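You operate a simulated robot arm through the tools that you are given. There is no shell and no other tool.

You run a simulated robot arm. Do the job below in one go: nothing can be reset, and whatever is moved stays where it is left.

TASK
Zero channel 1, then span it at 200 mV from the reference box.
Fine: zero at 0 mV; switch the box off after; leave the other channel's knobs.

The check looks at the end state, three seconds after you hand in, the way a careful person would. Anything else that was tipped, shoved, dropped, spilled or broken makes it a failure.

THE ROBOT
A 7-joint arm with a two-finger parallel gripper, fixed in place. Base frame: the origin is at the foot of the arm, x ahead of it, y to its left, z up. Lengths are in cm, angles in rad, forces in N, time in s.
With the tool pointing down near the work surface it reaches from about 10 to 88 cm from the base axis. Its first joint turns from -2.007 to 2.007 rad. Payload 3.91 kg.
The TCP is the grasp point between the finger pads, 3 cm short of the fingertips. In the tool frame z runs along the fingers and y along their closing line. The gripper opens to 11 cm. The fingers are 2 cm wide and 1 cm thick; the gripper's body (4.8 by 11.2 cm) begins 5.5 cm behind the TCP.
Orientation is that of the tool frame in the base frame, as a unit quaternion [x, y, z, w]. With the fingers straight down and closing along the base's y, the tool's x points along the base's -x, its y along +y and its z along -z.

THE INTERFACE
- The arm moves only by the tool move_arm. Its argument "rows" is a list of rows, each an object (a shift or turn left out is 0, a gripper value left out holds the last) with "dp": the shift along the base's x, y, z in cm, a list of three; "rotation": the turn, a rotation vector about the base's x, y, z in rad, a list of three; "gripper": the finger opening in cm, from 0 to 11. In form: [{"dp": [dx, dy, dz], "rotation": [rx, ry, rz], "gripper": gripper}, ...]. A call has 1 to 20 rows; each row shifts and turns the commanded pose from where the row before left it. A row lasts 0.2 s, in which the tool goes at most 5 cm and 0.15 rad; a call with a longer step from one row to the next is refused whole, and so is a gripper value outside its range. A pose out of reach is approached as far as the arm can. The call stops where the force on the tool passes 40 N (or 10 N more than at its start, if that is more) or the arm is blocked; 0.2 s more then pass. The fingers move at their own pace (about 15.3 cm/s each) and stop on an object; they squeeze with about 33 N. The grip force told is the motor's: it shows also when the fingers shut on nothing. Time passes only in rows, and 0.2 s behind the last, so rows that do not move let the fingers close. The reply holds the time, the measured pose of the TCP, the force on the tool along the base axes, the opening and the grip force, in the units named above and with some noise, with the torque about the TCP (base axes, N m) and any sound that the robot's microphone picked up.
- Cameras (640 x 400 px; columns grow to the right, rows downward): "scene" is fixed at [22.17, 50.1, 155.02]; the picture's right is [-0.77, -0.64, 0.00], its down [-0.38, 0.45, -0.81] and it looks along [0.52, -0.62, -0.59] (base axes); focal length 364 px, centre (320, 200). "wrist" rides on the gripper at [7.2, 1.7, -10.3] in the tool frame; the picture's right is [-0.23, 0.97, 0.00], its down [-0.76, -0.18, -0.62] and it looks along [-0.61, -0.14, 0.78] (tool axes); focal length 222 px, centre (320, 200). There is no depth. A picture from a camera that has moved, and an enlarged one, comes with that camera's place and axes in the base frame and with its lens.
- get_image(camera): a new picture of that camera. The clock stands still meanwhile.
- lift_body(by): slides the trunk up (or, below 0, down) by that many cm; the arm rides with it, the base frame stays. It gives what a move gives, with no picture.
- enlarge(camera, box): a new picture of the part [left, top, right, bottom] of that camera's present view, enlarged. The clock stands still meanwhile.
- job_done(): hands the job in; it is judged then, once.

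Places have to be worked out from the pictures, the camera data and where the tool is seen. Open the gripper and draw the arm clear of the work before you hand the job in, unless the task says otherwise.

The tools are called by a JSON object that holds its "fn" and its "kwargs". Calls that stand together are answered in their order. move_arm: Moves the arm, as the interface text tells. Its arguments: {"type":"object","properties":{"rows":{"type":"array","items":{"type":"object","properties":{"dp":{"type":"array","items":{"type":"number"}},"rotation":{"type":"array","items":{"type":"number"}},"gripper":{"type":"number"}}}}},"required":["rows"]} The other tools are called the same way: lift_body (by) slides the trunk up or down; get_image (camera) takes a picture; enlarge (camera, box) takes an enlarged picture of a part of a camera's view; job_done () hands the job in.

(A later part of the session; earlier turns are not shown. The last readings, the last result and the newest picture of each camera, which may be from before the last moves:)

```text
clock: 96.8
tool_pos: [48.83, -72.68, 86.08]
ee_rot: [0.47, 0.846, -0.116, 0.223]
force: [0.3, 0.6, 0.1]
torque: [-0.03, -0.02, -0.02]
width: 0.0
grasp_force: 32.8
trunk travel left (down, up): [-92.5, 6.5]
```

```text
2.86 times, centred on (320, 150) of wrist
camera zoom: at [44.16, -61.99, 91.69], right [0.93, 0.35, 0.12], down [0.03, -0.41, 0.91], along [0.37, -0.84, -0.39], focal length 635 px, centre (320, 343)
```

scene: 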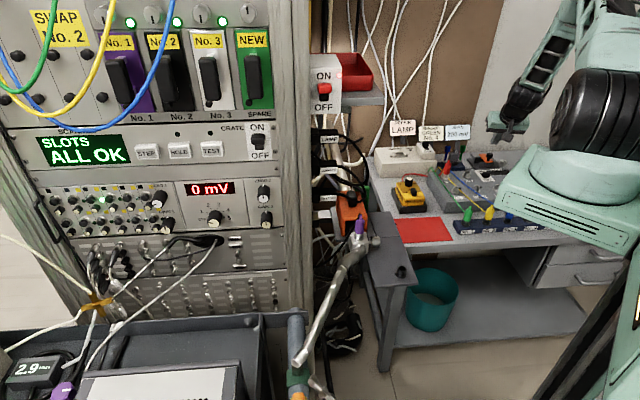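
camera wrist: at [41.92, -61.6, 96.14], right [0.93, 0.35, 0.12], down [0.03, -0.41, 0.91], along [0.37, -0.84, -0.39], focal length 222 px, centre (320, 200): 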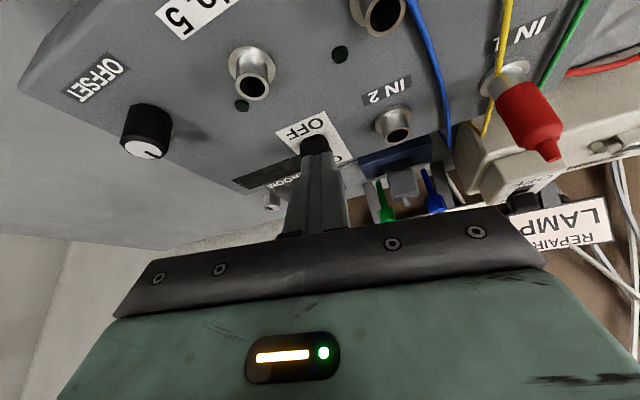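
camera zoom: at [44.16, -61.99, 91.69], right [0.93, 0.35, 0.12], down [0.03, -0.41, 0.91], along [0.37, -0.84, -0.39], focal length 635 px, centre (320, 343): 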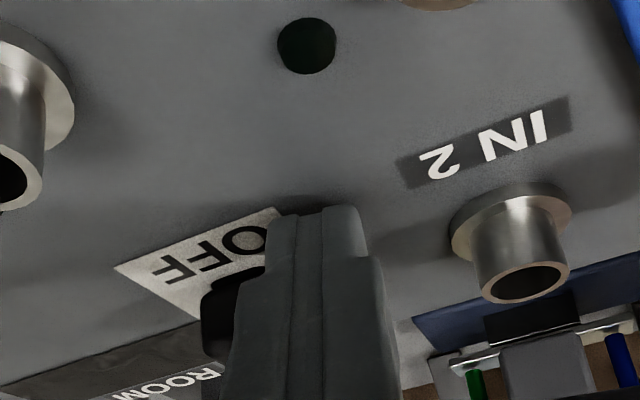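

The finger ended up left of the lever; working out positions, the lever is at about [49.3,-77.4]. I back off and shift right 2.6 cm, then check.

{"fn": "move_arm", "kwargs": {"rows": [{"dp": [-0.5, 0.5, 0]}, {"dp": [-0.6, 0.6, 0]}, {"dp": [-0.9, -0.9, 0]}, {"dp": [-0.9, -0.9, 0]}, {}]}}

{"fn": "enlarge", "kwargs": {"camera": "scene", "box": [480, 150, 520, 190]}}

{"fn": "enlarge", "kwargs": {"camera": "wrist", "box": [240, 80, 400, 220]}}

```text
clock: 98.0
tool_pos: [45.91, -73.3, 86.19]
ee_rot: [0.47, 0.847, -0.116, 0.222]
force: [-0.7, -0.6, -0.1]
torque: [-0.01, 0.0, 0.0]
width: 0.0
grasp_force: 33.2
trunk travel left (down, up): [-92.5, 6.5]
```

```text
10.00 times, centred on (500, 170) of scene
camera zoom: at [22.17, 50.1, 155.02], right [-0.77, -0.64, 0.0], down [-0.38, 0.45, -0.81], along [0.52, -0.62, -0.59], focal length 3645 px, centre (-1480, 500)
```

zoom: 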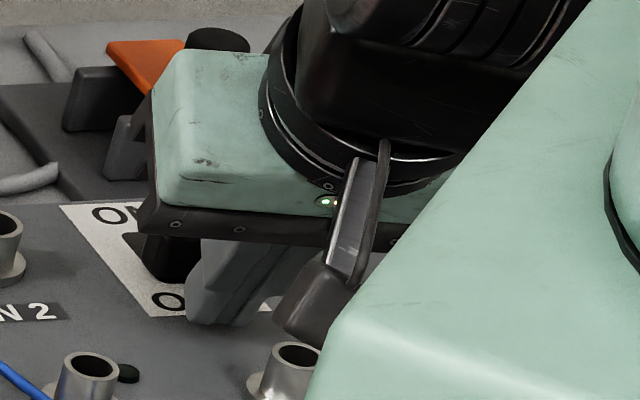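

```text
2.86 times, centred on (320, 150) of wrist
camera zoom: at [41.24, -62.76, 91.74], right [0.93, 0.35, 0.12], down [0.03, -0.41, 0.91], along [0.37, -0.84, -0.39], focal length 635 px, centre (320, 343)
```

zoom: 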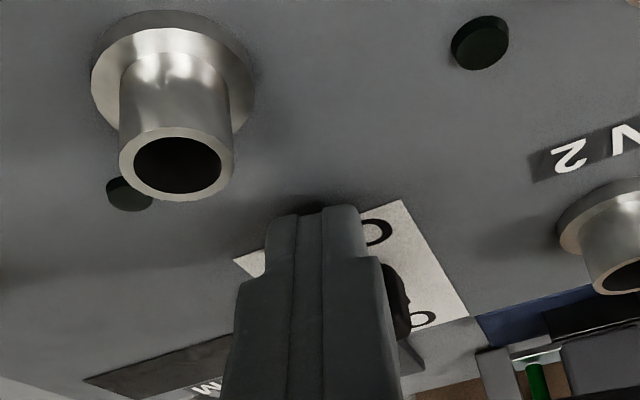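

Now laterally aligned with the lever (both at l'≈-19.65). I push forward.

{"fn": "move_arm", "kwargs": {"rows": [{"dp": [0.5, -0.5, 0]}, {"dp": [0.5, -0.5, 0]}, {"dp": [0.5, -0.5, 0]}, {"dp": [0.4, -0.4, 0]}, {"dp": [0.4, -0.4, 0]}, {}]}}

{"fn": "enlarge", "kwargs": {"camera": "wrist", "box": [240, 80, 400, 220]}}

{"fn": "enlarge", "kwargs": {"camera": "scene", "box": [140, 170, 250, 250]}}

{"fn": "enlarge", "kwargs": {"camera": "scene", "box": [480, 150, 520, 190]}}

```text
clock: 99.4
tool_pos: [48.25, -75.63, 86.27]
ee_rot: [0.47, 0.846, -0.116, 0.223]
force: [0.6, -0.1, 0.2]
torque: [0.0, 0.01, 0.01]
width: 0.0
grasp_force: 33.1
trunk travel left (down, up): [-92.5, 6.5]
```

```text
2.86 times, centred on (320, 150) of wrist
camera zoom: at [43.51, -65.08, 91.73], right [0.93, 0.35, 0.12], down [0.03, -0.41, 0.91], along [0.37, -0.84, -0.39], focal length 635 px, centre (320, 343)
```

zoom: 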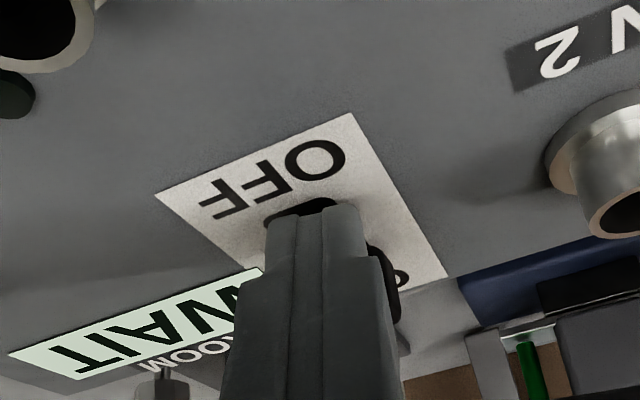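

```text
5.00 times, centred on (195, 210) of scene
camera zoom: at [22.17, 50.1, 155.02], right [-0.77, -0.64, 0.0], down [-0.38, 0.45, -0.81], along [0.52, -0.62, -0.59], focal length 1822 px, centre (945, 150)
```

zoom: 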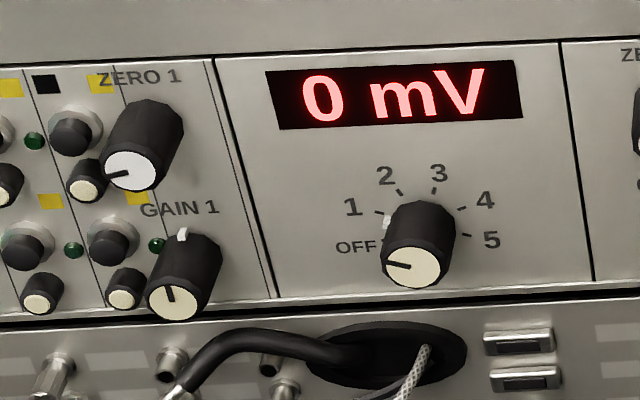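

```text
10.00 times, centred on (500, 170) of scene
camera zoom: at [22.17, 50.1, 155.02], right [-0.77, -0.64, 0.0], down [-0.38, 0.45, -0.81], along [0.52, -0.62, -0.59], focal length 3645 px, centre (-1480, 500)
```

zoom: 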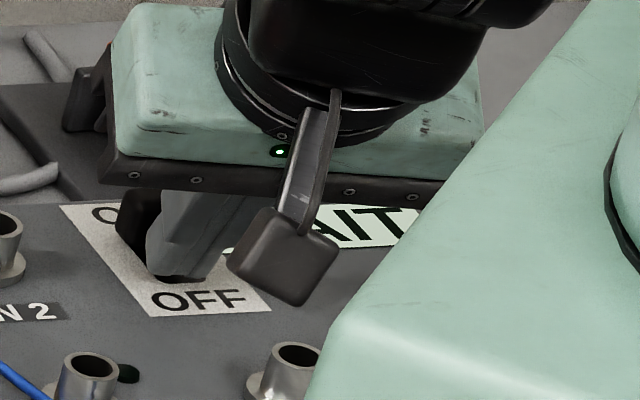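

The gray box powered on and shows "WAIT" (warming up). I back off and lift clear, then wait and re-read.

{"fn": "move_arm", "kwargs": {"rows": [{"dp": [-0.8, 0.8, 0.3]}, {"dp": [-0.5, 1.0, 3]}, {"dp": [0, 1.0, 4]}, {"dp": [0, 1.0, 4]}, {"dp": [0, 2, 4]}, {}, {}, {}, {}, {}, {}, {}, {}]}}

{"fn": "get_image", "kwargs": {"camera": "wrist"}}

{"fn": "get_image", "kwargs": {"camera": "scene"}}

{"fn": "enlarge", "kwargs": {"camera": "scene", "box": [480, 140, 540, 200]}}

```text
clock: 102.2
tool_pos: [47.01, -70.04, 101.35]
ee_rot: [0.469, 0.847, -0.116, 0.223]
force: [-0.7, 0.3, -0.1]
torque: [-0.05, 0.0, 0.0]
width: 0.01
grasp_force: 32.9
trunk travel left (down, up): [-92.5, 6.5]
```

```text
taken
camera wrist: at [42.35, -59.4, 106.93], right [0.93, 0.35, 0.12], down [0.03, -0.41, 0.91], along [0.37, -0.84, -0.39], focal length 222 px, centre (320, 200)
```

wrist: 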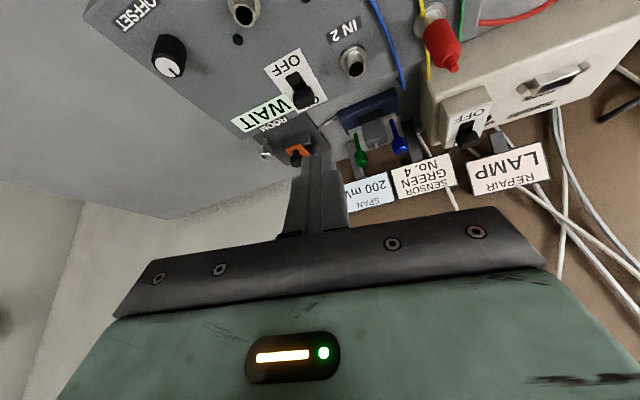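

```text
taken
```

scene: 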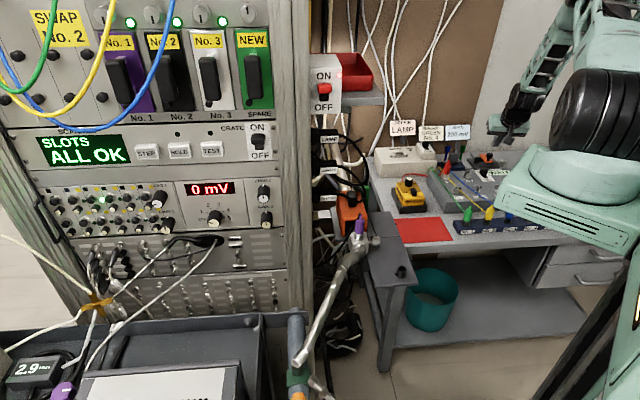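

```text
6.67 times, centred on (510, 170) of scene
camera zoom: at [22.17, 50.1, 155.02], right [-0.77, -0.64, 0.0], down [-0.38, 0.45, -0.81], along [0.52, -0.62, -0.59], focal length 2430 px, centre (-947, 400)
```

zoom: 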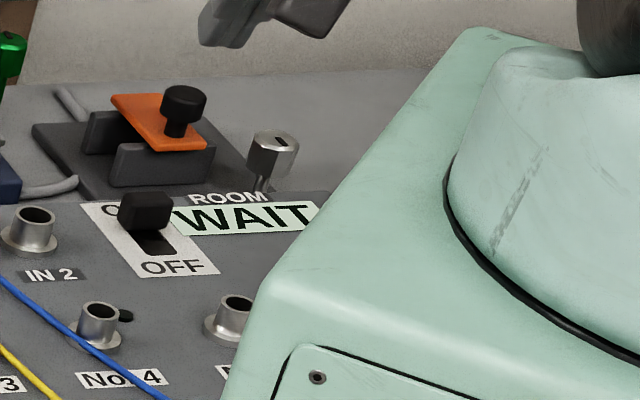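

Gray box ON, showing WAIT. I wait several seconds more.

{"fn": "move_arm", "kwargs": {"rows": [{}, {}, {}, {}, {}, {}, {}, {}, {}, {}, {}, {}, {}, {}, {}, {}, {}, {}, {}, {}]}}

{"fn": "move_arm", "kwargs": {"rows": [{}, {}, {}, {}, {}, {}, {}, {}, {}, {}, {}, {}, {}, {}, {}, {}, {}, {}, {}, {}]}}

{"fn": "enlarge", "kwargs": {"camera": "scene", "box": [480, 140, 540, 200]}}

{"fn": "enlarge", "kwargs": {"camera": "scene", "box": [140, 170, 250, 250]}}

```text
clock: 106.4
tool_pos: [47.0, -70.03, 101.4]
ee_rot: [0.47, 0.847, -0.116, 0.222]
force: [-0.3, -0.7, 0.0]
torque: [0.0, 0.0, -0.04]
width: 0.02
grasp_force: 32.9
trunk travel left (down, up): [-92.5, 6.5]
```

```text
clock: 110.6
tool_pos: [47.03, -69.95, 101.32]
ee_rot: [0.47, 0.846, -0.116, 0.223]
force: [-0.6, -0.9, -0.6]
torque: [0.0, 0.0, -0.03]
width: 0.0
grasp_force: 33.3
trunk travel left (down, up): [-92.5, 6.5]
```

```text
6.67 times, centred on (510, 170) of scene
camera zoom: at [22.17, 50.1, 155.02], right [-0.77, -0.64, 0.0], down [-0.38, 0.45, -0.81], along [0.52, -0.62, -0.59], focal length 2430 px, centre (-947, 400)
```

zoom: 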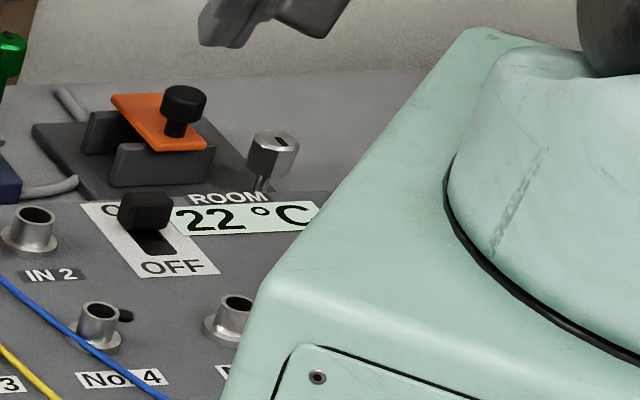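

```text
5.00 times, centred on (195, 210) of scene
camera zoom: at [22.17, 50.1, 155.02], right [-0.77, -0.64, 0.0], down [-0.38, 0.45, -0.81], along [0.52, -0.62, -0.59], focal length 1822 px, centre (945, 150)
```

zoom: 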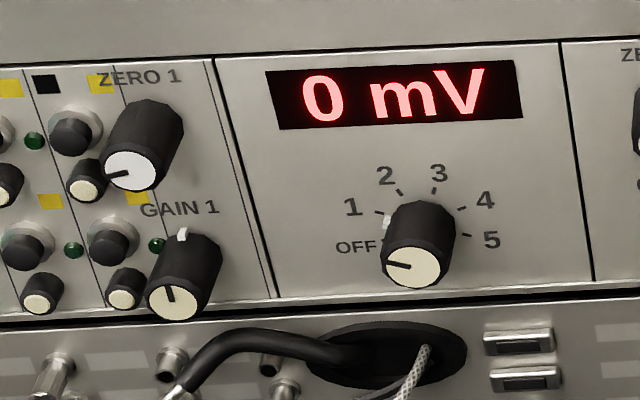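

The gray box is just a room thermometer/sensor unit (22 °C), and channel 1 still reads 0. Re-checking the scale geometry, positions are 40° apart, so the reference knob is still ~12° short of 200 and may be between detents; I return to it to finish the turn.

{"fn": "move_arm", "kwargs": {"rows": [{"dp": [3, 2.6, 0.5], "rotation": [0.106, 0.066, 0], "gripper": 4.2}, {"dp": [3, 2.6, 0], "rotation": [0.106, 0.066, 0]}, {"dp": [3, 2.6, 0], "rotation": [0.106, 0.066, 0]}, {"dp": [3, 2.6, 0], "rotation": [0.106, 0.066, 0]}, {"dp": [3, 2.6, 0]}, {"dp": [3, 2.4, 0]}, {"dp": [2.5, 2.0, 0]}, {}]}}

{"fn": "get_image", "kwargs": {"camera": "wrist"}}

{"fn": "enlarge", "kwargs": {"camera": "scene", "box": [380, 140, 440, 220]}}

{"fn": "enlarge", "kwargs": {"camera": "wrist", "box": [290, 70, 370, 150]}}

```text
clock: 112.4
tool_pos: [67.48, -52.39, 101.92]
ee_rot: [0.488, 0.873, 0.003, 0.005]
force: [0.2, 0.4, 0.1]
torque: [0.0, 0.01, 0.03]
width: 4.22
grasp_force: 0.0
trunk travel left (down, up): [-92.5, 6.5]
```

```text
taken
camera wrist: at [64.86, -45.36, 112.36], right [0.95, 0.32, 0.01], down [0.24, -0.74, 0.63], along [0.21, -0.59, -0.78], focal length 222 px, centre (320, 200)
```

wrist: 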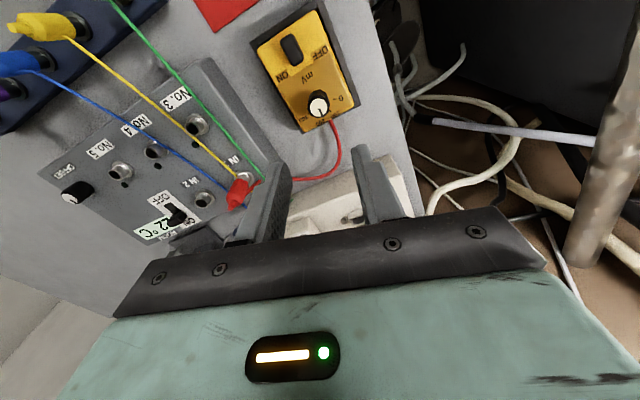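

```text
5.00 times, centred on (410, 180) of scene
camera zoom: at [22.17, 50.1, 155.02], right [-0.77, -0.64, 0.0], down [-0.38, 0.45, -0.81], along [0.52, -0.62, -0.59], focal length 1822 px, centre (-130, 300)
```

zoom: 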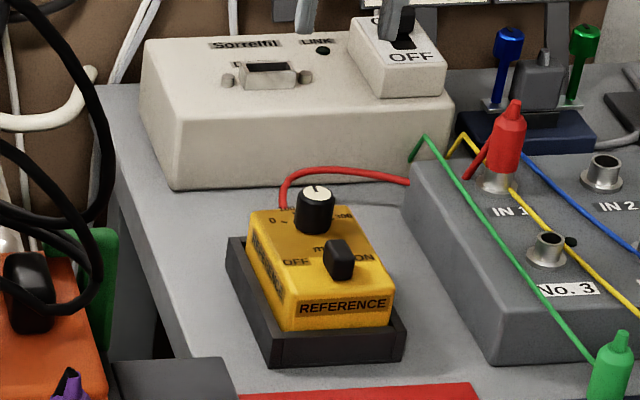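

```text
5.00 times, centred on (330, 110) of wrist
camera zoom: at [64.86, -45.36, 112.36], right [0.95, 0.32, 0.01], down [0.24, -0.74, 0.63], along [0.21, -0.59, -0.78], focal length 1111 px, centre (270, 650)
```

zoom: 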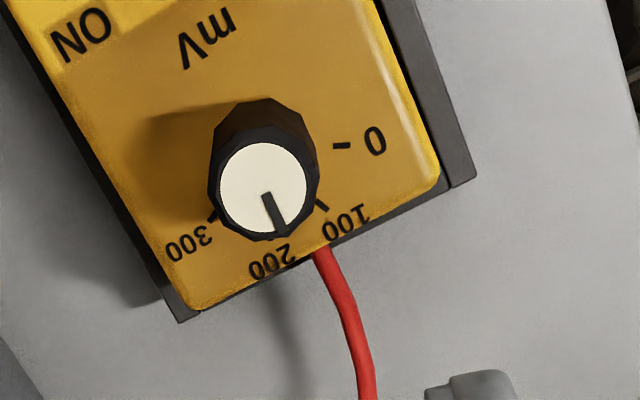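

The pointer now sits midway between 100 and 200 (ticks ~41° apart). I descend, regrip and turn 0.35 rad further to 200.

{"fn": "move_arm", "kwargs": {"rows": [{"dp": [0.05, -0.2, -4]}, {"dp": [0, 0, -4]}, {"dp": [0, 0, -3.5]}, {"dp": [0, 0, -2.4]}, {}, {"gripper": 1.5}, {}, {}, {"rotation": [0, 0, -0.12]}, {"rotation": [0, 0, -0.12]}, {"rotation": [0, 0, -0.12]}, {}, {}, {}, {}, {}, {}]}}

{"fn": "enlarge", "kwargs": {"camera": "scene", "box": [140, 170, 250, 250]}}

{"fn": "enlarge", "kwargs": {"camera": "scene", "box": [380, 140, 440, 220]}}

```text
clock: 116.0
tool_pos: [67.41, -52.61, 87.99]
ee_rot: [0.635, 0.772, 0.001, 0.006]
force: [0.0, -0.1, 1.0]
torque: [-0.1, -0.06, 0.02]
width: 2.38
grasp_force: 32.9
trunk travel left (down, up): [-92.5, 6.5]
```

```text
5.00 times, centred on (195, 210) of scene
camera zoom: at [22.17, 50.1, 155.02], right [-0.77, -0.64, 0.0], down [-0.38, 0.45, -0.81], along [0.52, -0.62, -0.59], focal length 1822 px, centre (945, 150)
```

zoom: 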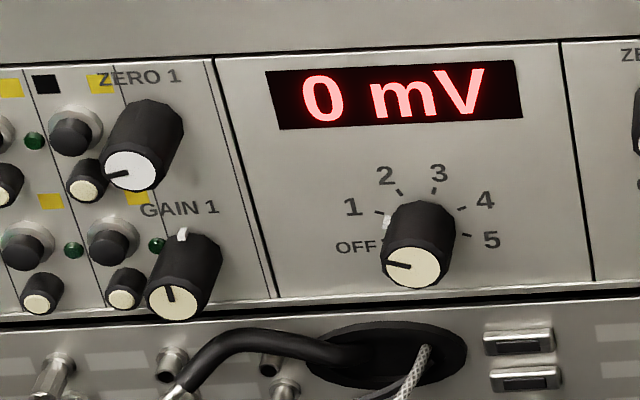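

```text
5.00 times, centred on (410, 180) of scene
camera zoom: at [22.17, 50.1, 155.02], right [-0.77, -0.64, 0.0], down [-0.38, 0.45, -0.81], along [0.52, -0.62, -0.59], focal length 1822 px, centre (-130, 300)
```

zoom: 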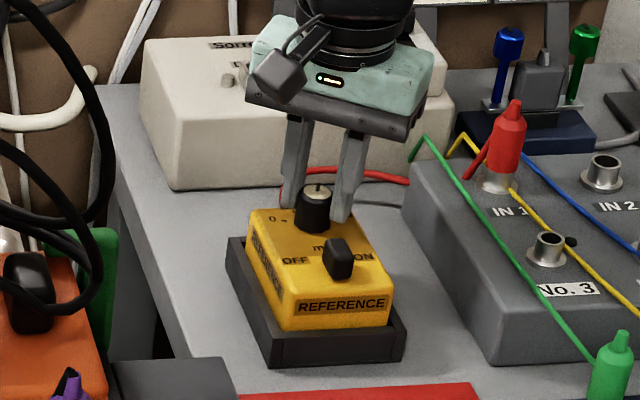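

Still 0 mV. I noticed the white box is labelled "LINK" with its own ON/OFF switch and a dark LED – probably the link from bench to rack. I release, lift away and look at it.

{"fn": "move_arm", "kwargs": {"rows": [{"gripper": 4.2}, {}, {"dp": [0, 0, 2]}, {"dp": [0, 0, 3.5]}, {"dp": [-1, 2, 4]}, {"dp": [-1, 3, 3]}, {"dp": [-1, 3, 2]}, {}]}}

{"fn": "enlarge", "kwargs": {"camera": "scene", "box": [370, 120, 450, 200]}}

{"fn": "enlarge", "kwargs": {"camera": "scene", "box": [410, 135, 440, 165]}}

{"fn": "enlarge", "kwargs": {"camera": "wrist", "box": [280, 30, 400, 170]}}

{"fn": "get_image", "kwargs": {"camera": "wrist"}}

```text
clock: 117.8
tool_pos: [64.51, -44.7, 102.6]
ee_rot: [0.636, 0.772, 0.001, 0.008]
force: [0.2, -0.4, 0.1]
torque: [-0.02, 0.04, -0.02]
width: 4.21
grasp_force: 0.0
trunk travel left (down, up): [-92.5, 6.5]
```

```text
5.00 times, centred on (410, 160) of scene
camera zoom: at [22.17, 50.1, 155.02], right [-0.77, -0.64, 0.0], down [-0.38, 0.45, -0.81], along [0.52, -0.62, -0.59], focal length 1822 px, centre (-130, 400)
```

zoom: 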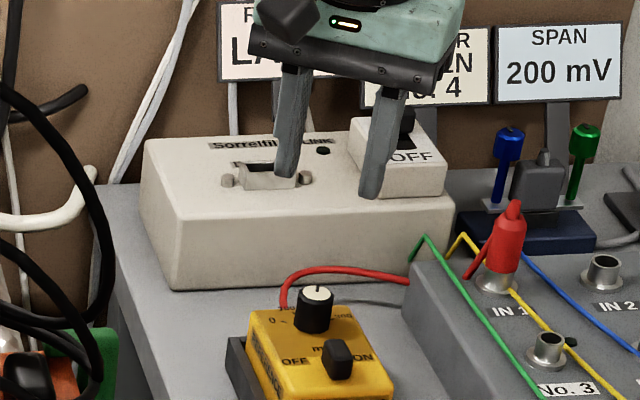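

```text
13.33 times, centred on (425, 150) of scene
camera zoom: at [22.17, 50.1, 155.02], right [-0.77, -0.64, 0.0], down [-0.38, 0.45, -0.81], along [0.52, -0.62, -0.59], focal length 4860 px, centre (-1080, 867)
```

zoom: 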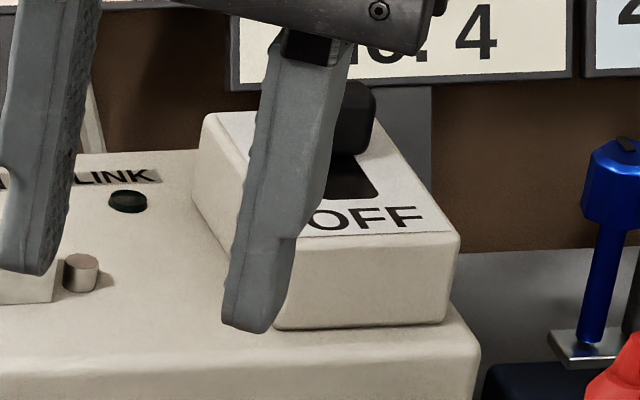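

```text
2.86 times, centred on (340, 100) of wrist
camera zoom: at [64.61, -37.02, 112.98], right [1.0, -0.04, 0.01], down [-0.04, -0.78, 0.63], along [-0.01, -0.63, -0.78], focal length 635 px, centre (263, 486)
```

zoom: 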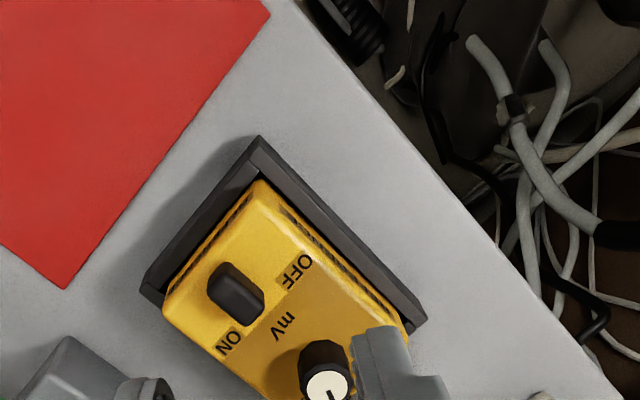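

```text
taken
camera wrist: at [64.61, -37.02, 112.98], right [1.0, -0.04, 0.01], down [-0.04, -0.78, 0.63], along [-0.01, -0.63, -0.78], focal length 222 px, centre (320, 200)
```

wrist: 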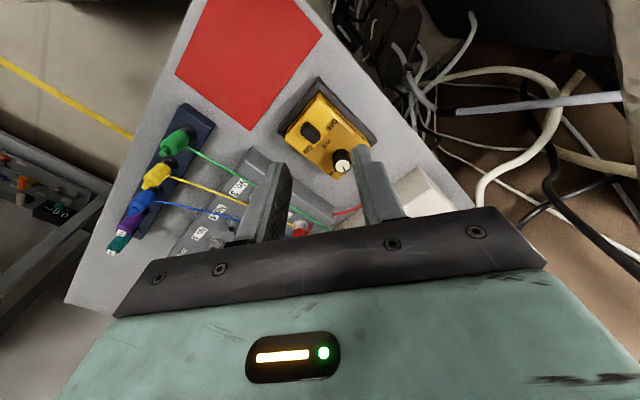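

LINK switch is ON (lever at far end). I get a proper view of the reference scale and lever from above again.

{"fn": "move_arm", "kwargs": {"rows": [{"dp": [1, -2, 0], "rotation": [0, 0, 0.14]}, {"dp": [1, -2, 0], "rotation": [0, 0, 0.14]}, {"dp": [1, -2, 0], "rotation": [0, 0, 0.14]}, {"dp": [0, -1, 0], "rotation": [0, 0, 0.14]}, {"rotation": [0, 0, 0.14]}, {"rotation": [0, 0, 0.14]}, {}]}}

{"fn": "enlarge", "kwargs": {"camera": "wrist", "box": [280, 60, 360, 140]}}

{"fn": "enlarge", "kwargs": {"camera": "wrist", "box": [260, 0, 380, 100]}}

{"fn": "get_image", "kwargs": {"camera": "wrist"}}

{"fn": "get_image", "kwargs": {"camera": "scene"}}

```text
clock: 119.4
tool_pos: [67.52, -51.6, 102.5]
ee_rot: [0.264, 0.964, 0.004, 0.006]
force: [-0.5, -0.7, -0.1]
torque: [0.03, 0.01, 0.01]
width: 4.18
grasp_force: 0.0
trunk travel left (down, up): [-92.5, 6.5]
```

```text
5.00 times, centred on (320, 100) of wrist
camera zoom: at [61.98, -46.4, 112.85], right [0.69, 0.72, 0.01], down [0.56, -0.55, 0.63], along [0.46, -0.43, -0.78], focal length 1111 px, centre (320, 700)
```

zoom: 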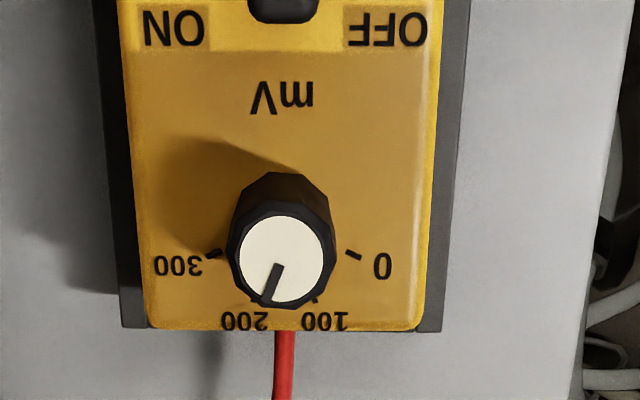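

```text
4.00 times, centred on (320, 50) of wrist
camera zoom: at [61.98, -46.4, 112.85], right [0.69, 0.72, 0.01], down [0.56, -0.55, 0.63], along [0.46, -0.43, -0.78], focal length 888 px, centre (320, 800)
```

zoom: 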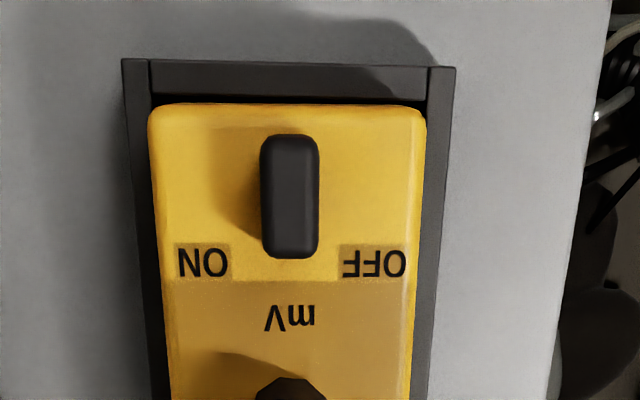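

```text
taken
camera wrist: at [61.98, -46.4, 112.85], right [0.69, 0.72, 0.01], down [0.56, -0.55, 0.63], along [0.46, -0.43, -0.78], focal length 222 px, centre (320, 200)
```

wrist: 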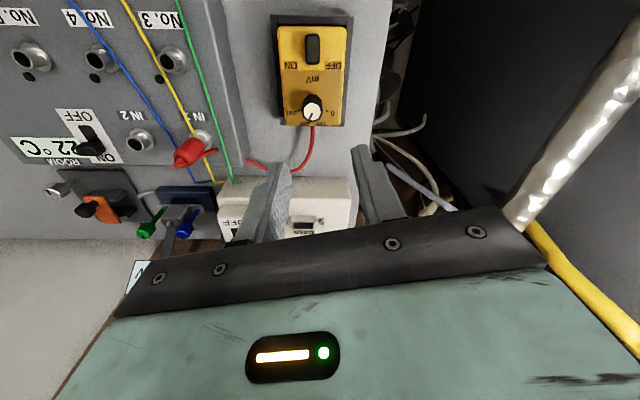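

```text
taken
```

scene: 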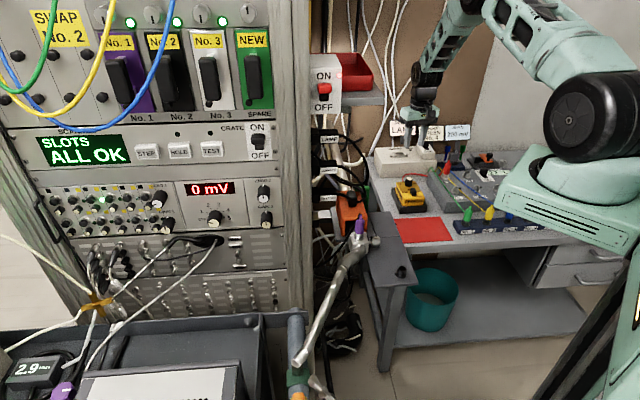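

From directly above, the lever is at its middle, not fully at ON — so the box isn't actually on. I realign the closing line with OFF–ON, straddle the lever again and push it the rest of the way.

{"fn": "move_arm", "kwargs": {"rows": [{"dp": [-1, 0.8, -2], "rotation": [0, 0, -0.118], "gripper": 3.4}, {"dp": [-1, 0.8, -2], "rotation": [0, 0, -0.118]}, {"dp": [-1.1, 0.8, -2], "rotation": [0, 0, -0.118]}, {"dp": [-1.1, 0.9, -2], "rotation": [0, 0, -0.118]}, {}]}}

{"fn": "get_image", "kwargs": {"camera": "wrist"}}

{"fn": "enlarge", "kwargs": {"camera": "scene", "box": [380, 140, 440, 220]}}

```text
clock: 120.6
tool_pos: [63.44, -48.38, 94.54]
ee_rot: [0.485, 0.875, 0.003, 0.007]
force: [0.0, -0.1, 0.0]
torque: [0.01, -0.01, -0.01]
width: 3.4
grasp_force: 0.1
trunk travel left (down, up): [-92.5, 6.5]
```

```text
taken
camera wrist: at [60.72, -41.2, 104.81], right [0.95, 0.32, 0.01], down [0.25, -0.74, 0.63], along [0.21, -0.59, -0.78], focal length 222 px, centre (320, 200)
```

wrist: 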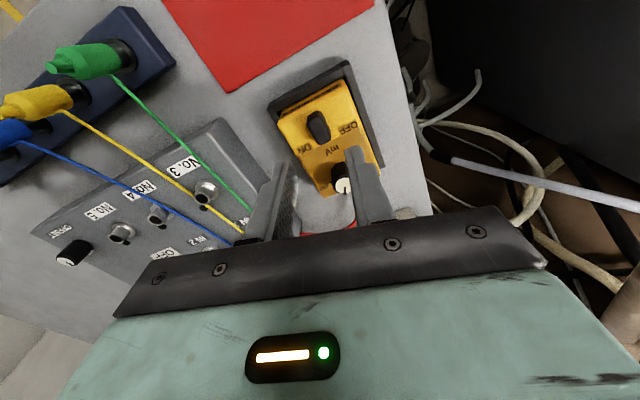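

```text
5.00 times, centred on (410, 180) of scene
camera zoom: at [22.17, 50.1, 155.02], right [-0.77, -0.64, 0.0], down [-0.38, 0.45, -0.81], along [0.52, -0.62, -0.59], focal length 1822 px, centre (-130, 300)
```

zoom: 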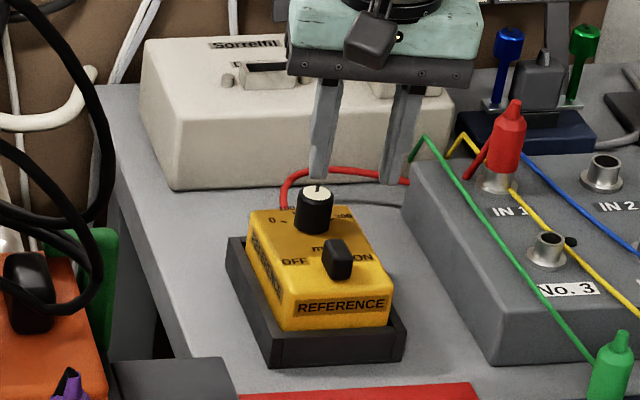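

The box is actually square to the bench (OFF→ON = (-0.707,-0.707)). I correct yaw by +0.23, descend to straddle the lever, and push 2.2 cm along that direction.

{"fn": "move_arm", "kwargs": {"rows": [{"dp": [-0.15, 0.15, -2.4], "rotation": [0, 0, 0.115]}, {"dp": [0, 0.05, -2.4], "rotation": [0, 0, 0.112]}, {"dp": [0, 0, -2.5]}, {}]}}

{"fn": "enlarge", "kwargs": {"camera": "scene", "box": [380, 140, 440, 220]}}

{"fn": "enlarge", "kwargs": {"camera": "wrist", "box": [240, 60, 400, 220]}}

```text
clock: 121.6
tool_pos: [63.3, -48.07, 87.1]
ee_rot: [0.381, 0.925, 0.002, 0.006]
force: [-0.1, -0.3, -0.2]
torque: [-0.02, -0.01, 0.03]
width: 3.38
grasp_force: 0.0
trunk travel left (down, up): [-92.5, 6.5]
```

```text
5.00 times, centred on (410, 180) of scene
camera zoom: at [22.17, 50.1, 155.02], right [-0.77, -0.64, 0.0], down [-0.38, 0.45, -0.81], along [0.52, -0.62, -0.59], focal length 1822 px, centre (-130, 300)
```

zoom: 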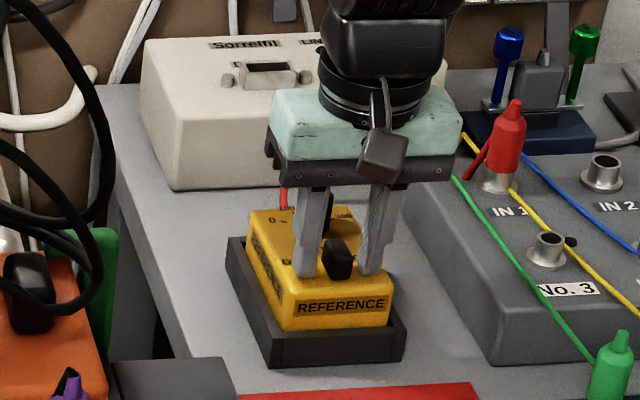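

```text
2.50 times, centred on (320, 140) of wrist
camera zoom: at [59.11, -41.71, 97.49], right [0.85, 0.53, 0.01], down [0.41, -0.66, 0.63], along [0.34, -0.53, -0.78], focal length 555 px, centre (320, 350)
```

zoom: 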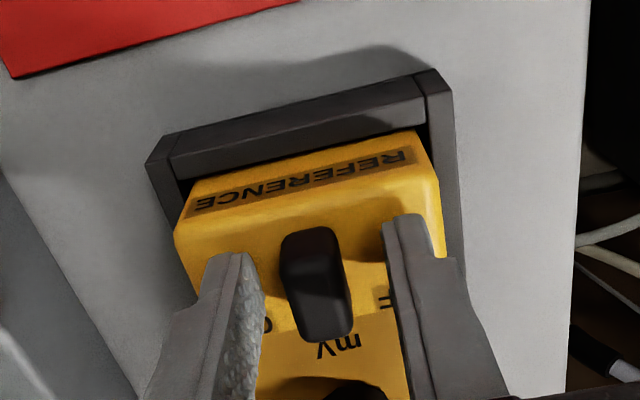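

Straddled well. Pushing toward ON.

{"fn": "move_arm", "kwargs": {"rows": [{"dp": [-0.4, -0.4, 0]}, {"dp": [-0.4, -0.4, 0]}, {"dp": [-0.3, -0.3, 0]}, {"dp": [-0.3, -0.3, 0]}, {"dp": [-0.2, -0.2, 0]}, {}, {}]}}

{"fn": "enlarge", "kwargs": {"camera": "scene", "box": [380, 140, 440, 220]}}

{"fn": "enlarge", "kwargs": {"camera": "wrist", "box": [240, 60, 400, 220]}}

{"fn": "enlarge", "kwargs": {"camera": "scene", "box": [140, 170, 250, 250]}}

```text
clock: 123.2
tool_pos: [61.57, -49.66, 87.3]
ee_rot: [0.381, 0.924, 0.003, 0.006]
force: [1.5, 0.0, -0.1]
torque: [-0.01, 0.03, -0.01]
width: 3.47
grasp_force: 0.1
trunk travel left (down, up): [-92.5, 6.5]
```

```text
5.00 times, centred on (410, 180) of scene
camera zoom: at [22.17, 50.1, 155.02], right [-0.77, -0.64, 0.0], down [-0.38, 0.45, -0.81], along [0.52, -0.62, -0.59], focal length 1822 px, centre (-130, 300)
```

zoom: 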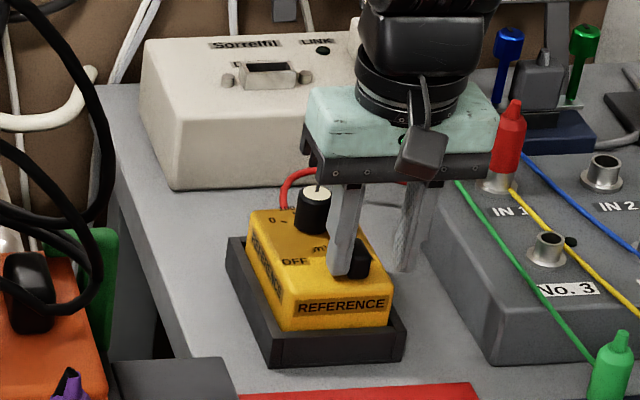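

```text
2.50 times, centred on (320, 140) of wrist
camera zoom: at [57.39, -43.29, 97.62], right [0.85, 0.53, 0.01], down [0.41, -0.66, 0.63], along [0.34, -0.53, -0.78], focal length 555 px, centre (320, 350)
```

zoom: 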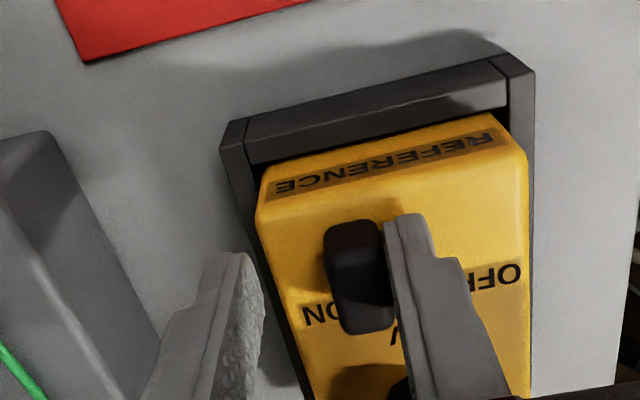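

```text
5.00 times, centred on (195, 210) of scene
camera zoom: at [22.17, 50.1, 155.02], right [-0.77, -0.64, 0.0], down [-0.38, 0.45, -0.81], along [0.52, -0.62, -0.59], focal length 1822 px, centre (945, 150)
```

zoom: 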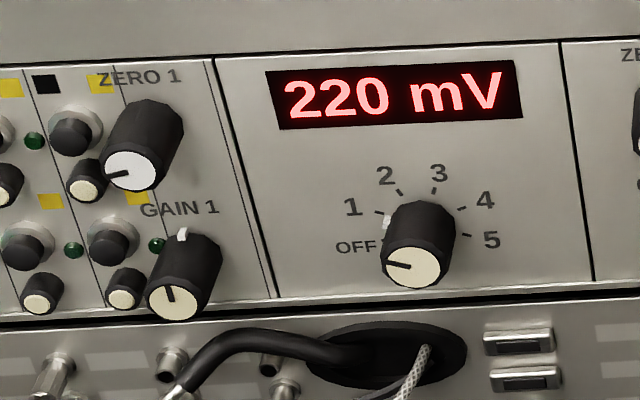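

220 mV — the reference is now live. I lift away and check the state of lever and knob; then I'll verify the true zero with the box on at 0 mV.

{"fn": "move_arm", "kwargs": {"rows": [{"dp": [0.4, 0.4, 0]}, {"dp": [0, 0, 3]}, {"dp": [0, 0, 4]}, {"dp": [1.7, -0.3, 4]}, {"dp": [2, -1.2, 3]}, {"dp": [1.8, -1.2, 1]}, {}]}}

{"fn": "get_image", "kwargs": {"camera": "wrist"}}

{"fn": "enlarge", "kwargs": {"camera": "wrist", "box": [270, 20, 390, 150]}}

{"fn": "enlarge", "kwargs": {"camera": "scene", "box": [380, 165, 440, 220]}}

```text
clock: 124.8
tool_pos: [67.39, -52.03, 102.16]
ee_rot: [0.38, 0.925, 0.002, 0.006]
force: [0.8, 0.2, 0.0]
torque: [-0.01, 0.01, -0.01]
width: 3.43
grasp_force: 0.1
trunk travel left (down, up): [-92.5, 6.5]
```

```text
taken
camera wrist: at [63.3, -45.63, 112.59], right [0.85, 0.53, 0.01], down [0.41, -0.66, 0.63], along [0.34, -0.53, -0.78], focal length 222 px, centre (320, 200)
```

wrist: 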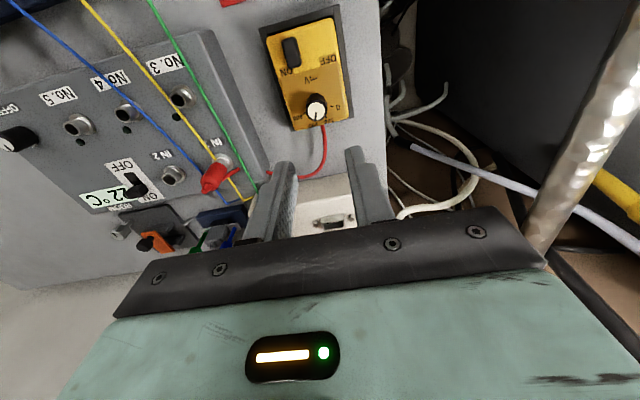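

```text
3.08 times, centred on (330, 85) of wrist
camera zoom: at [63.3, -45.63, 112.59], right [0.85, 0.53, 0.01], down [0.41, -0.66, 0.63], along [0.34, -0.53, -0.78], focal length 684 px, centre (289, 554)
```

zoom: 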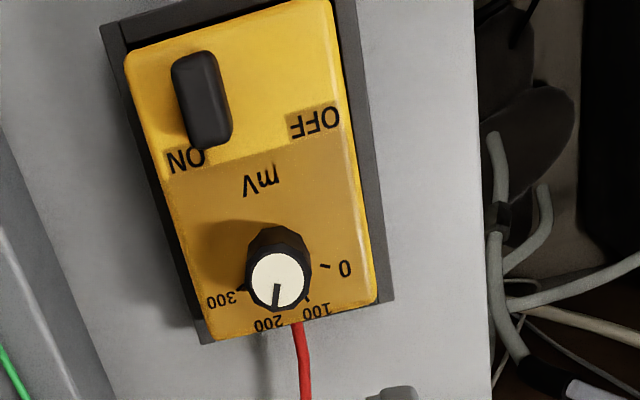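

```text
7.27 times, centred on (410, 192) of scene
camera zoom: at [22.17, 50.1, 155.02], right [-0.77, -0.64, 0.0], down [-0.38, 0.45, -0.81], along [0.52, -0.62, -0.59], focal length 2651 px, centre (-334, 254)
```

zoom: 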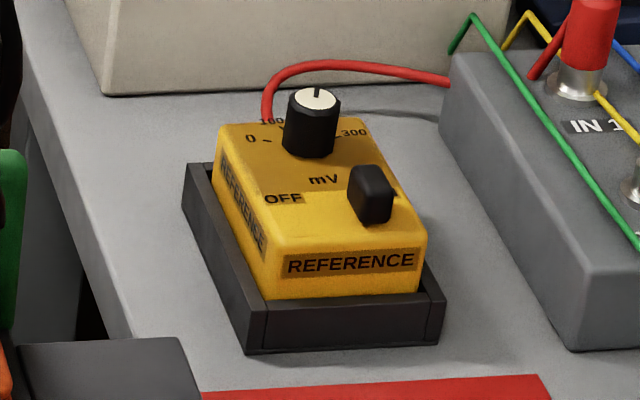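

Lever is now clearly at ON. I grip the reference knob again (starting from a rotated yaw) to turn it back to 0 and check the true zero.

{"fn": "move_arm", "kwargs": {"rows": [{"dp": [0.1, -0.5, -2], "rotation": [0, 0, -0.12], "gripper": 4.2}, {"dp": [0, 0, -2], "rotation": [0, 0, -0.12]}, {"dp": [0, 0, -2], "rotation": [0, 0, -0.12]}, {"dp": [0, 0, -2], "rotation": [0, 0, -0.12]}, {"dp": [0, 0, -2], "rotation": [0, 0, -0.12]}, {"dp": [0, 0, -2.2]}, {"dp": [0, 0, -2]}, {}, {"gripper": 1.5}, {}, {}]}}

{"fn": "get_image", "kwargs": {"camera": "wrist"}}

{"fn": "enlarge", "kwargs": {"camera": "scene", "box": [140, 170, 250, 250]}}

```text
clock: 127.2
tool_pos: [67.51, -52.49, 87.94]
ee_rot: [0.638, 0.77, 0.001, 0.007]
force: [-0.3, -0.8, 0.1]
torque: [-0.14, 0.2, -0.02]
width: 2.37
grasp_force: 33.0
trunk travel left (down, up): [-92.5, 6.5]
```

```text
taken
camera wrist: at [67.6, -44.91, 98.34], right [1.0, -0.04, 0.01], down [-0.04, -0.78, 0.63], along [-0.02, -0.63, -0.78], focal length 222 px, centre (320, 200)
```

wrist: 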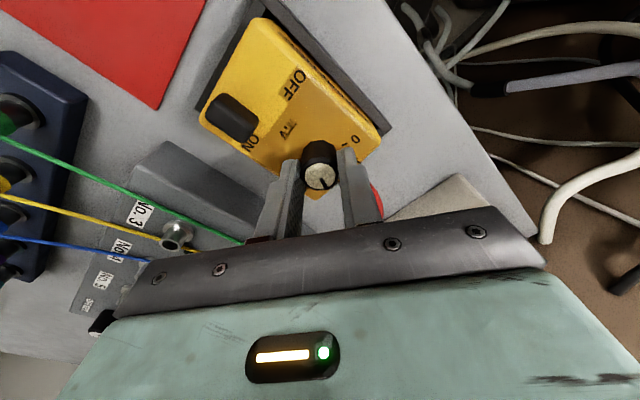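

```text
5.00 times, centred on (195, 210) of scene
camera zoom: at [22.17, 50.1, 155.02], right [-0.77, -0.64, 0.0], down [-0.38, 0.45, -0.81], along [0.52, -0.62, -0.59], focal length 1822 px, centre (945, 150)
```

zoom: 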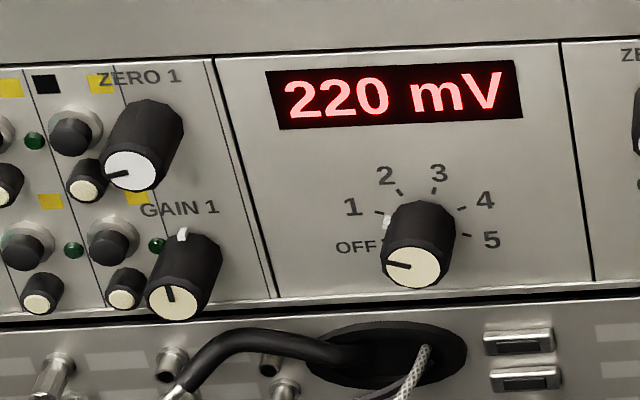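

Gripped. First a small ccw turn (0.3 rad) to see whether the output is stepped or continuous.

{"fn": "move_arm", "kwargs": {"rows": [{"rotation": [0, 0, 0.1]}, {"rotation": [0, 0, 0.1]}, {"rotation": [0, 0, 0.1]}, {}, {}, {}, {}]}}

{"fn": "enlarge", "kwargs": {"camera": "scene", "box": [140, 170, 250, 250]}}

```text
clock: 128.8
tool_pos: [67.56, -52.54, 88.06]
ee_rot: [0.516, 0.856, 0.003, 0.007]
force: [0.0, -0.3, 0.2]
torque: [-0.06, -0.06, 0.01]
width: 2.38
grasp_force: 32.8
trunk travel left (down, up): [-92.5, 6.5]
```

```text
5.00 times, centred on (195, 210) of scene
camera zoom: at [22.17, 50.1, 155.02], right [-0.77, -0.64, 0.0], down [-0.38, 0.45, -0.81], along [0.52, -0.62, -0.59], focal length 1822 px, centre (945, 150)
```

zoom: 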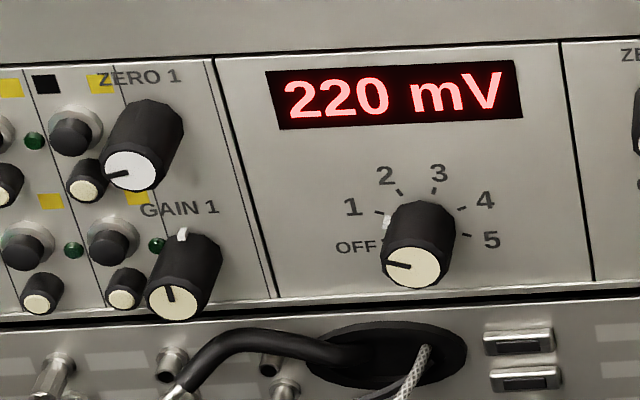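

It's stepped (still 220), so 200 is exact when selected. Now on to 0: another 1.1 rad ccw.

{"fn": "move_arm", "kwargs": {"rows": [{"rotation": [0, 0, 0.14]}, {"rotation": [0, 0, 0.14]}, {"rotation": [0, 0, 0.14]}, {"rotation": [0, 0, 0.14]}, {"rotation": [0, 0, 0.14]}, {"rotation": [0, 0, 0.14]}, {"rotation": [0, 0, 0.14]}, {"rotation": [0, 0, 0.12]}, {}, {}, {}, {}, {}]}}

{"fn": "enlarge", "kwargs": {"camera": "scene", "box": [140, 170, 250, 250]}}

{"fn": "enlarge", "kwargs": {"camera": "scene", "box": [380, 140, 440, 220]}}

{"fn": "get_image", "kwargs": {"camera": "wrist"}}

```text
clock: 131.6
tool_pos: [67.53, -52.47, 88.07]
ee_rot: [-0.009, 1.0, 0.005, 0.004]
force: [-1.1, 0.3, 0.6]
torque: [-0.12, -0.04, 0.06]
width: 2.38
grasp_force: 32.7
trunk travel left (down, up): [-92.5, 6.5]
```

```text
5.00 times, centred on (195, 210) of scene
camera zoom: at [22.17, 50.1, 155.02], right [-0.77, -0.64, 0.0], down [-0.38, 0.45, -0.81], along [0.52, -0.62, -0.59], focal length 1822 px, centre (945, 150)
```

zoom: 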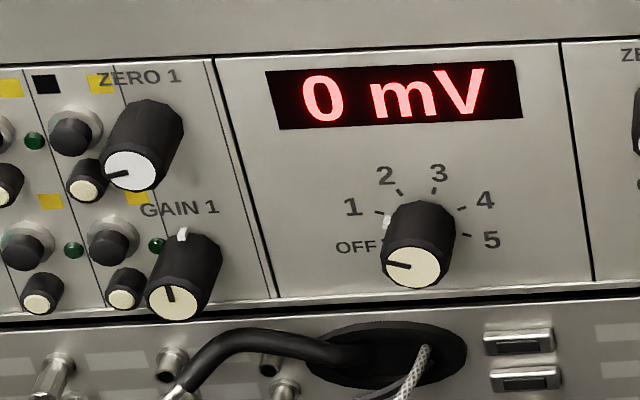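

```text
5.00 times, centred on (410, 180) of scene
camera zoom: at [22.17, 50.1, 155.02], right [-0.77, -0.64, 0.0], down [-0.38, 0.45, -0.81], along [0.52, -0.62, -0.59], focal length 1822 px, centre (-130, 300)
```

zoom: 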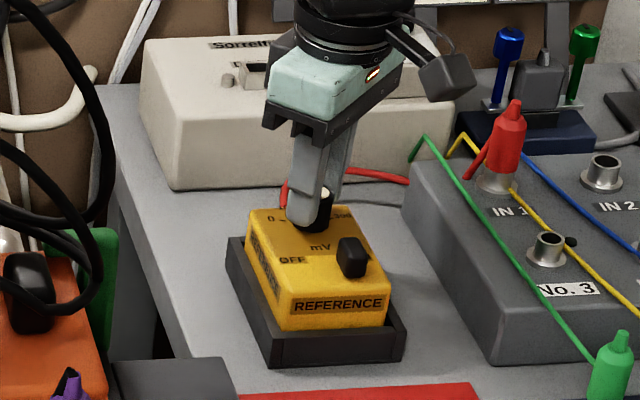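

```text
taken
camera wrist: at [60.17, -50.97, 98.39], right [0.21, 0.98, 0.01], down [0.76, -0.17, 0.63], along [0.62, -0.12, -0.78], focal length 222 px, centre (320, 200)
```

wrist: 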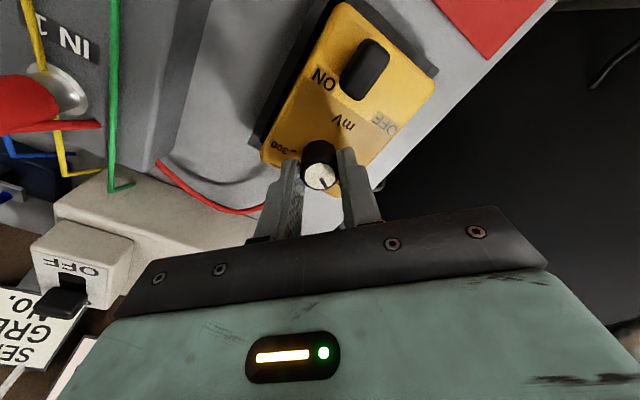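

True zero confirmed at 0 mV. Now turn back cw by 1.4 rad to 200.

{"fn": "move_arm", "kwargs": {"rows": [{"rotation": [0, 0, -0.14]}, {"rotation": [0, 0, -0.14]}, {"rotation": [0, 0, -0.14]}, {"rotation": [0, 0, -0.14]}, {"rotation": [0, 0, -0.14]}, {"rotation": [0, 0, -0.14]}, {"rotation": [0, 0, -0.14]}, {"rotation": [0, 0, -0.14]}, {"rotation": [0, 0, -0.14]}, {"rotation": [0, 0, -0.13]}, {}, {}, {"gripper": 4.2}, {}, {"dp": [0, 0, 2.5]}, {"dp": [0, 0, 4]}, {"dp": [-1, 1, 4]}, {}, {}]}}

{"fn": "enlarge", "kwargs": {"camera": "scene", "box": [140, 170, 250, 250]}}

{"fn": "enlarge", "kwargs": {"camera": "scene", "box": [380, 165, 440, 220]}}

{"fn": "enlarge", "kwargs": {"camera": "wrist", "box": [270, 60, 390, 170]}}

```text
clock: 135.6
tool_pos: [66.6, -51.57, 98.58]
ee_rot: [0.635, 0.773, 0.001, 0.007]
force: [-0.8, 0.3, -0.3]
torque: [0.0, 0.01, -0.03]
width: 4.2
grasp_force: 0.0
trunk travel left (down, up): [-92.5, 6.5]
```

```text
5.00 times, centred on (195, 210) of scene
camera zoom: at [22.17, 50.1, 155.02], right [-0.77, -0.64, 0.0], down [-0.38, 0.45, -0.81], along [0.52, -0.62, -0.59], focal length 1822 px, centre (945, 150)
```

zoom: 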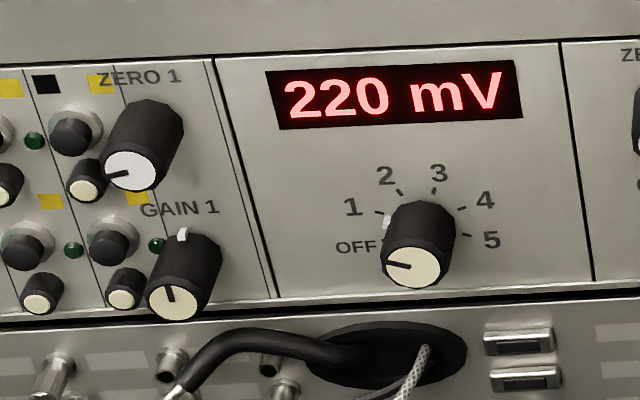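

```text
7.27 times, centred on (410, 192) of scene
camera zoom: at [22.17, 50.1, 155.02], right [-0.77, -0.64, 0.0], down [-0.38, 0.45, -0.81], along [0.52, -0.62, -0.59], focal length 2651 px, centre (-334, 254)
```

zoom: 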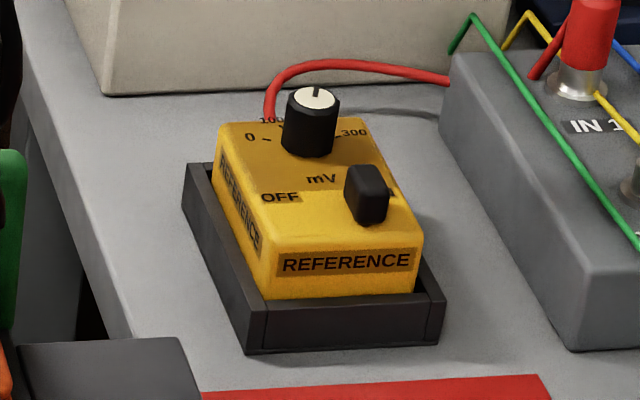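

```text
3.64 times, centred on (330, 115) of wrist
camera zoom: at [66.7, -43.97, 108.93], right [1.0, -0.03, 0.01], down [-0.03, -0.78, 0.63], along [-0.01, -0.63, -0.78], focal length 808 px, centre (284, 509)
```

zoom: 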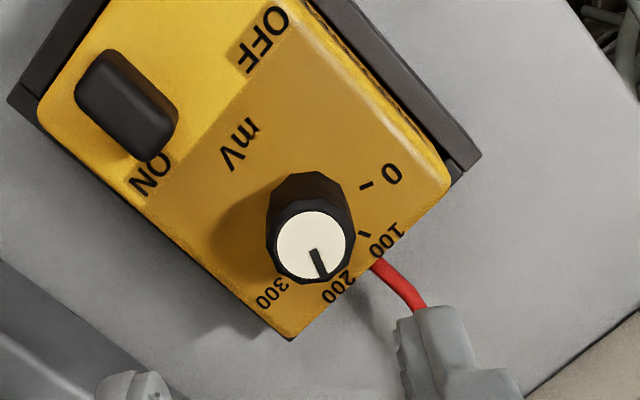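

Back at 200 → 220 mV. Now GAIN 1: transit back to the rack along the known path, yawing +2.16 rad.

{"fn": "move_arm", "kwargs": {"rows": [{"dp": [-1.73, 2.65, 3.35]}, {"dp": [-1.73, 2.65, 3.35], "rotation": [0, 0, 0.144]}, {"dp": [-1.73, 2.65, 3.35], "rotation": [0, 0, 0.144]}, {"dp": [-1.73, 2.65, 3.35], "rotation": [0, 0, 0.144]}, {"dp": [-1.73, 2.65, 3.35], "rotation": [0, 0, 0.144]}, {"dp": [-1.73, 2.65, 3.35], "rotation": [0, 0, 0.144]}, {"dp": [-1.73, 2.65, 3.3], "rotation": [0, 0, 0.144]}, {"dp": [0, 4, 0], "rotation": [0, 0, 0.144]}, {"dp": [0, 4, 0], "rotation": [0, 0, 0.144]}, {"dp": [0, 4, 0], "rotation": [0, 0, 0.144]}, {"dp": [0, 4, 0], "rotation": [0, 0, 0.144]}, {"dp": [0, 4, 0], "rotation": [0, 0, 0.144]}, {"dp": [0, 4, 0], "rotation": [0, 0, 0.144]}, {"dp": [0, 4, 0], "rotation": [0, 0, 0.144]}, {"dp": [0, 4, 0], "rotation": [0, 0, 0.144]}, {"dp": [0, 4, 0], "rotation": [0, 0, 0.144]}, {"dp": [0, 4, 0]}, {"dp": [0, 4, 0]}, {"dp": [0, 3, 0]}, {}]}}

{"fn": "get_image", "kwargs": {"camera": "scene"}}

```text
clock: 139.8
tool_pos: [54.27, 14.15, 121.84]
ee_rot: [-0.384, 0.923, 0.006, 0.001]
force: [-0.4, 0.5, -0.6]
torque: [0.02, 0.0, -0.01]
width: 4.21
grasp_force: 0.1
trunk travel left (down, up): [-92.5, 6.5]
```

```text
taken
```

scene: 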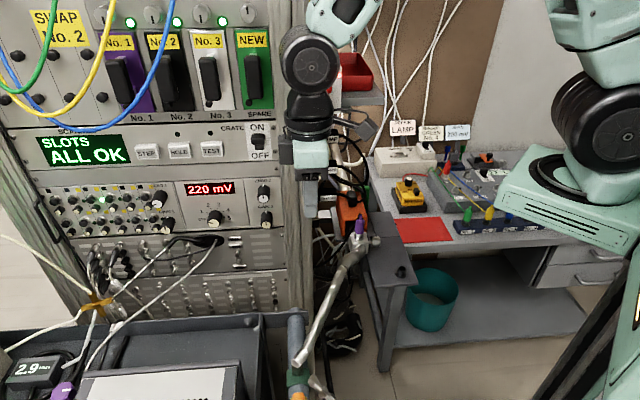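

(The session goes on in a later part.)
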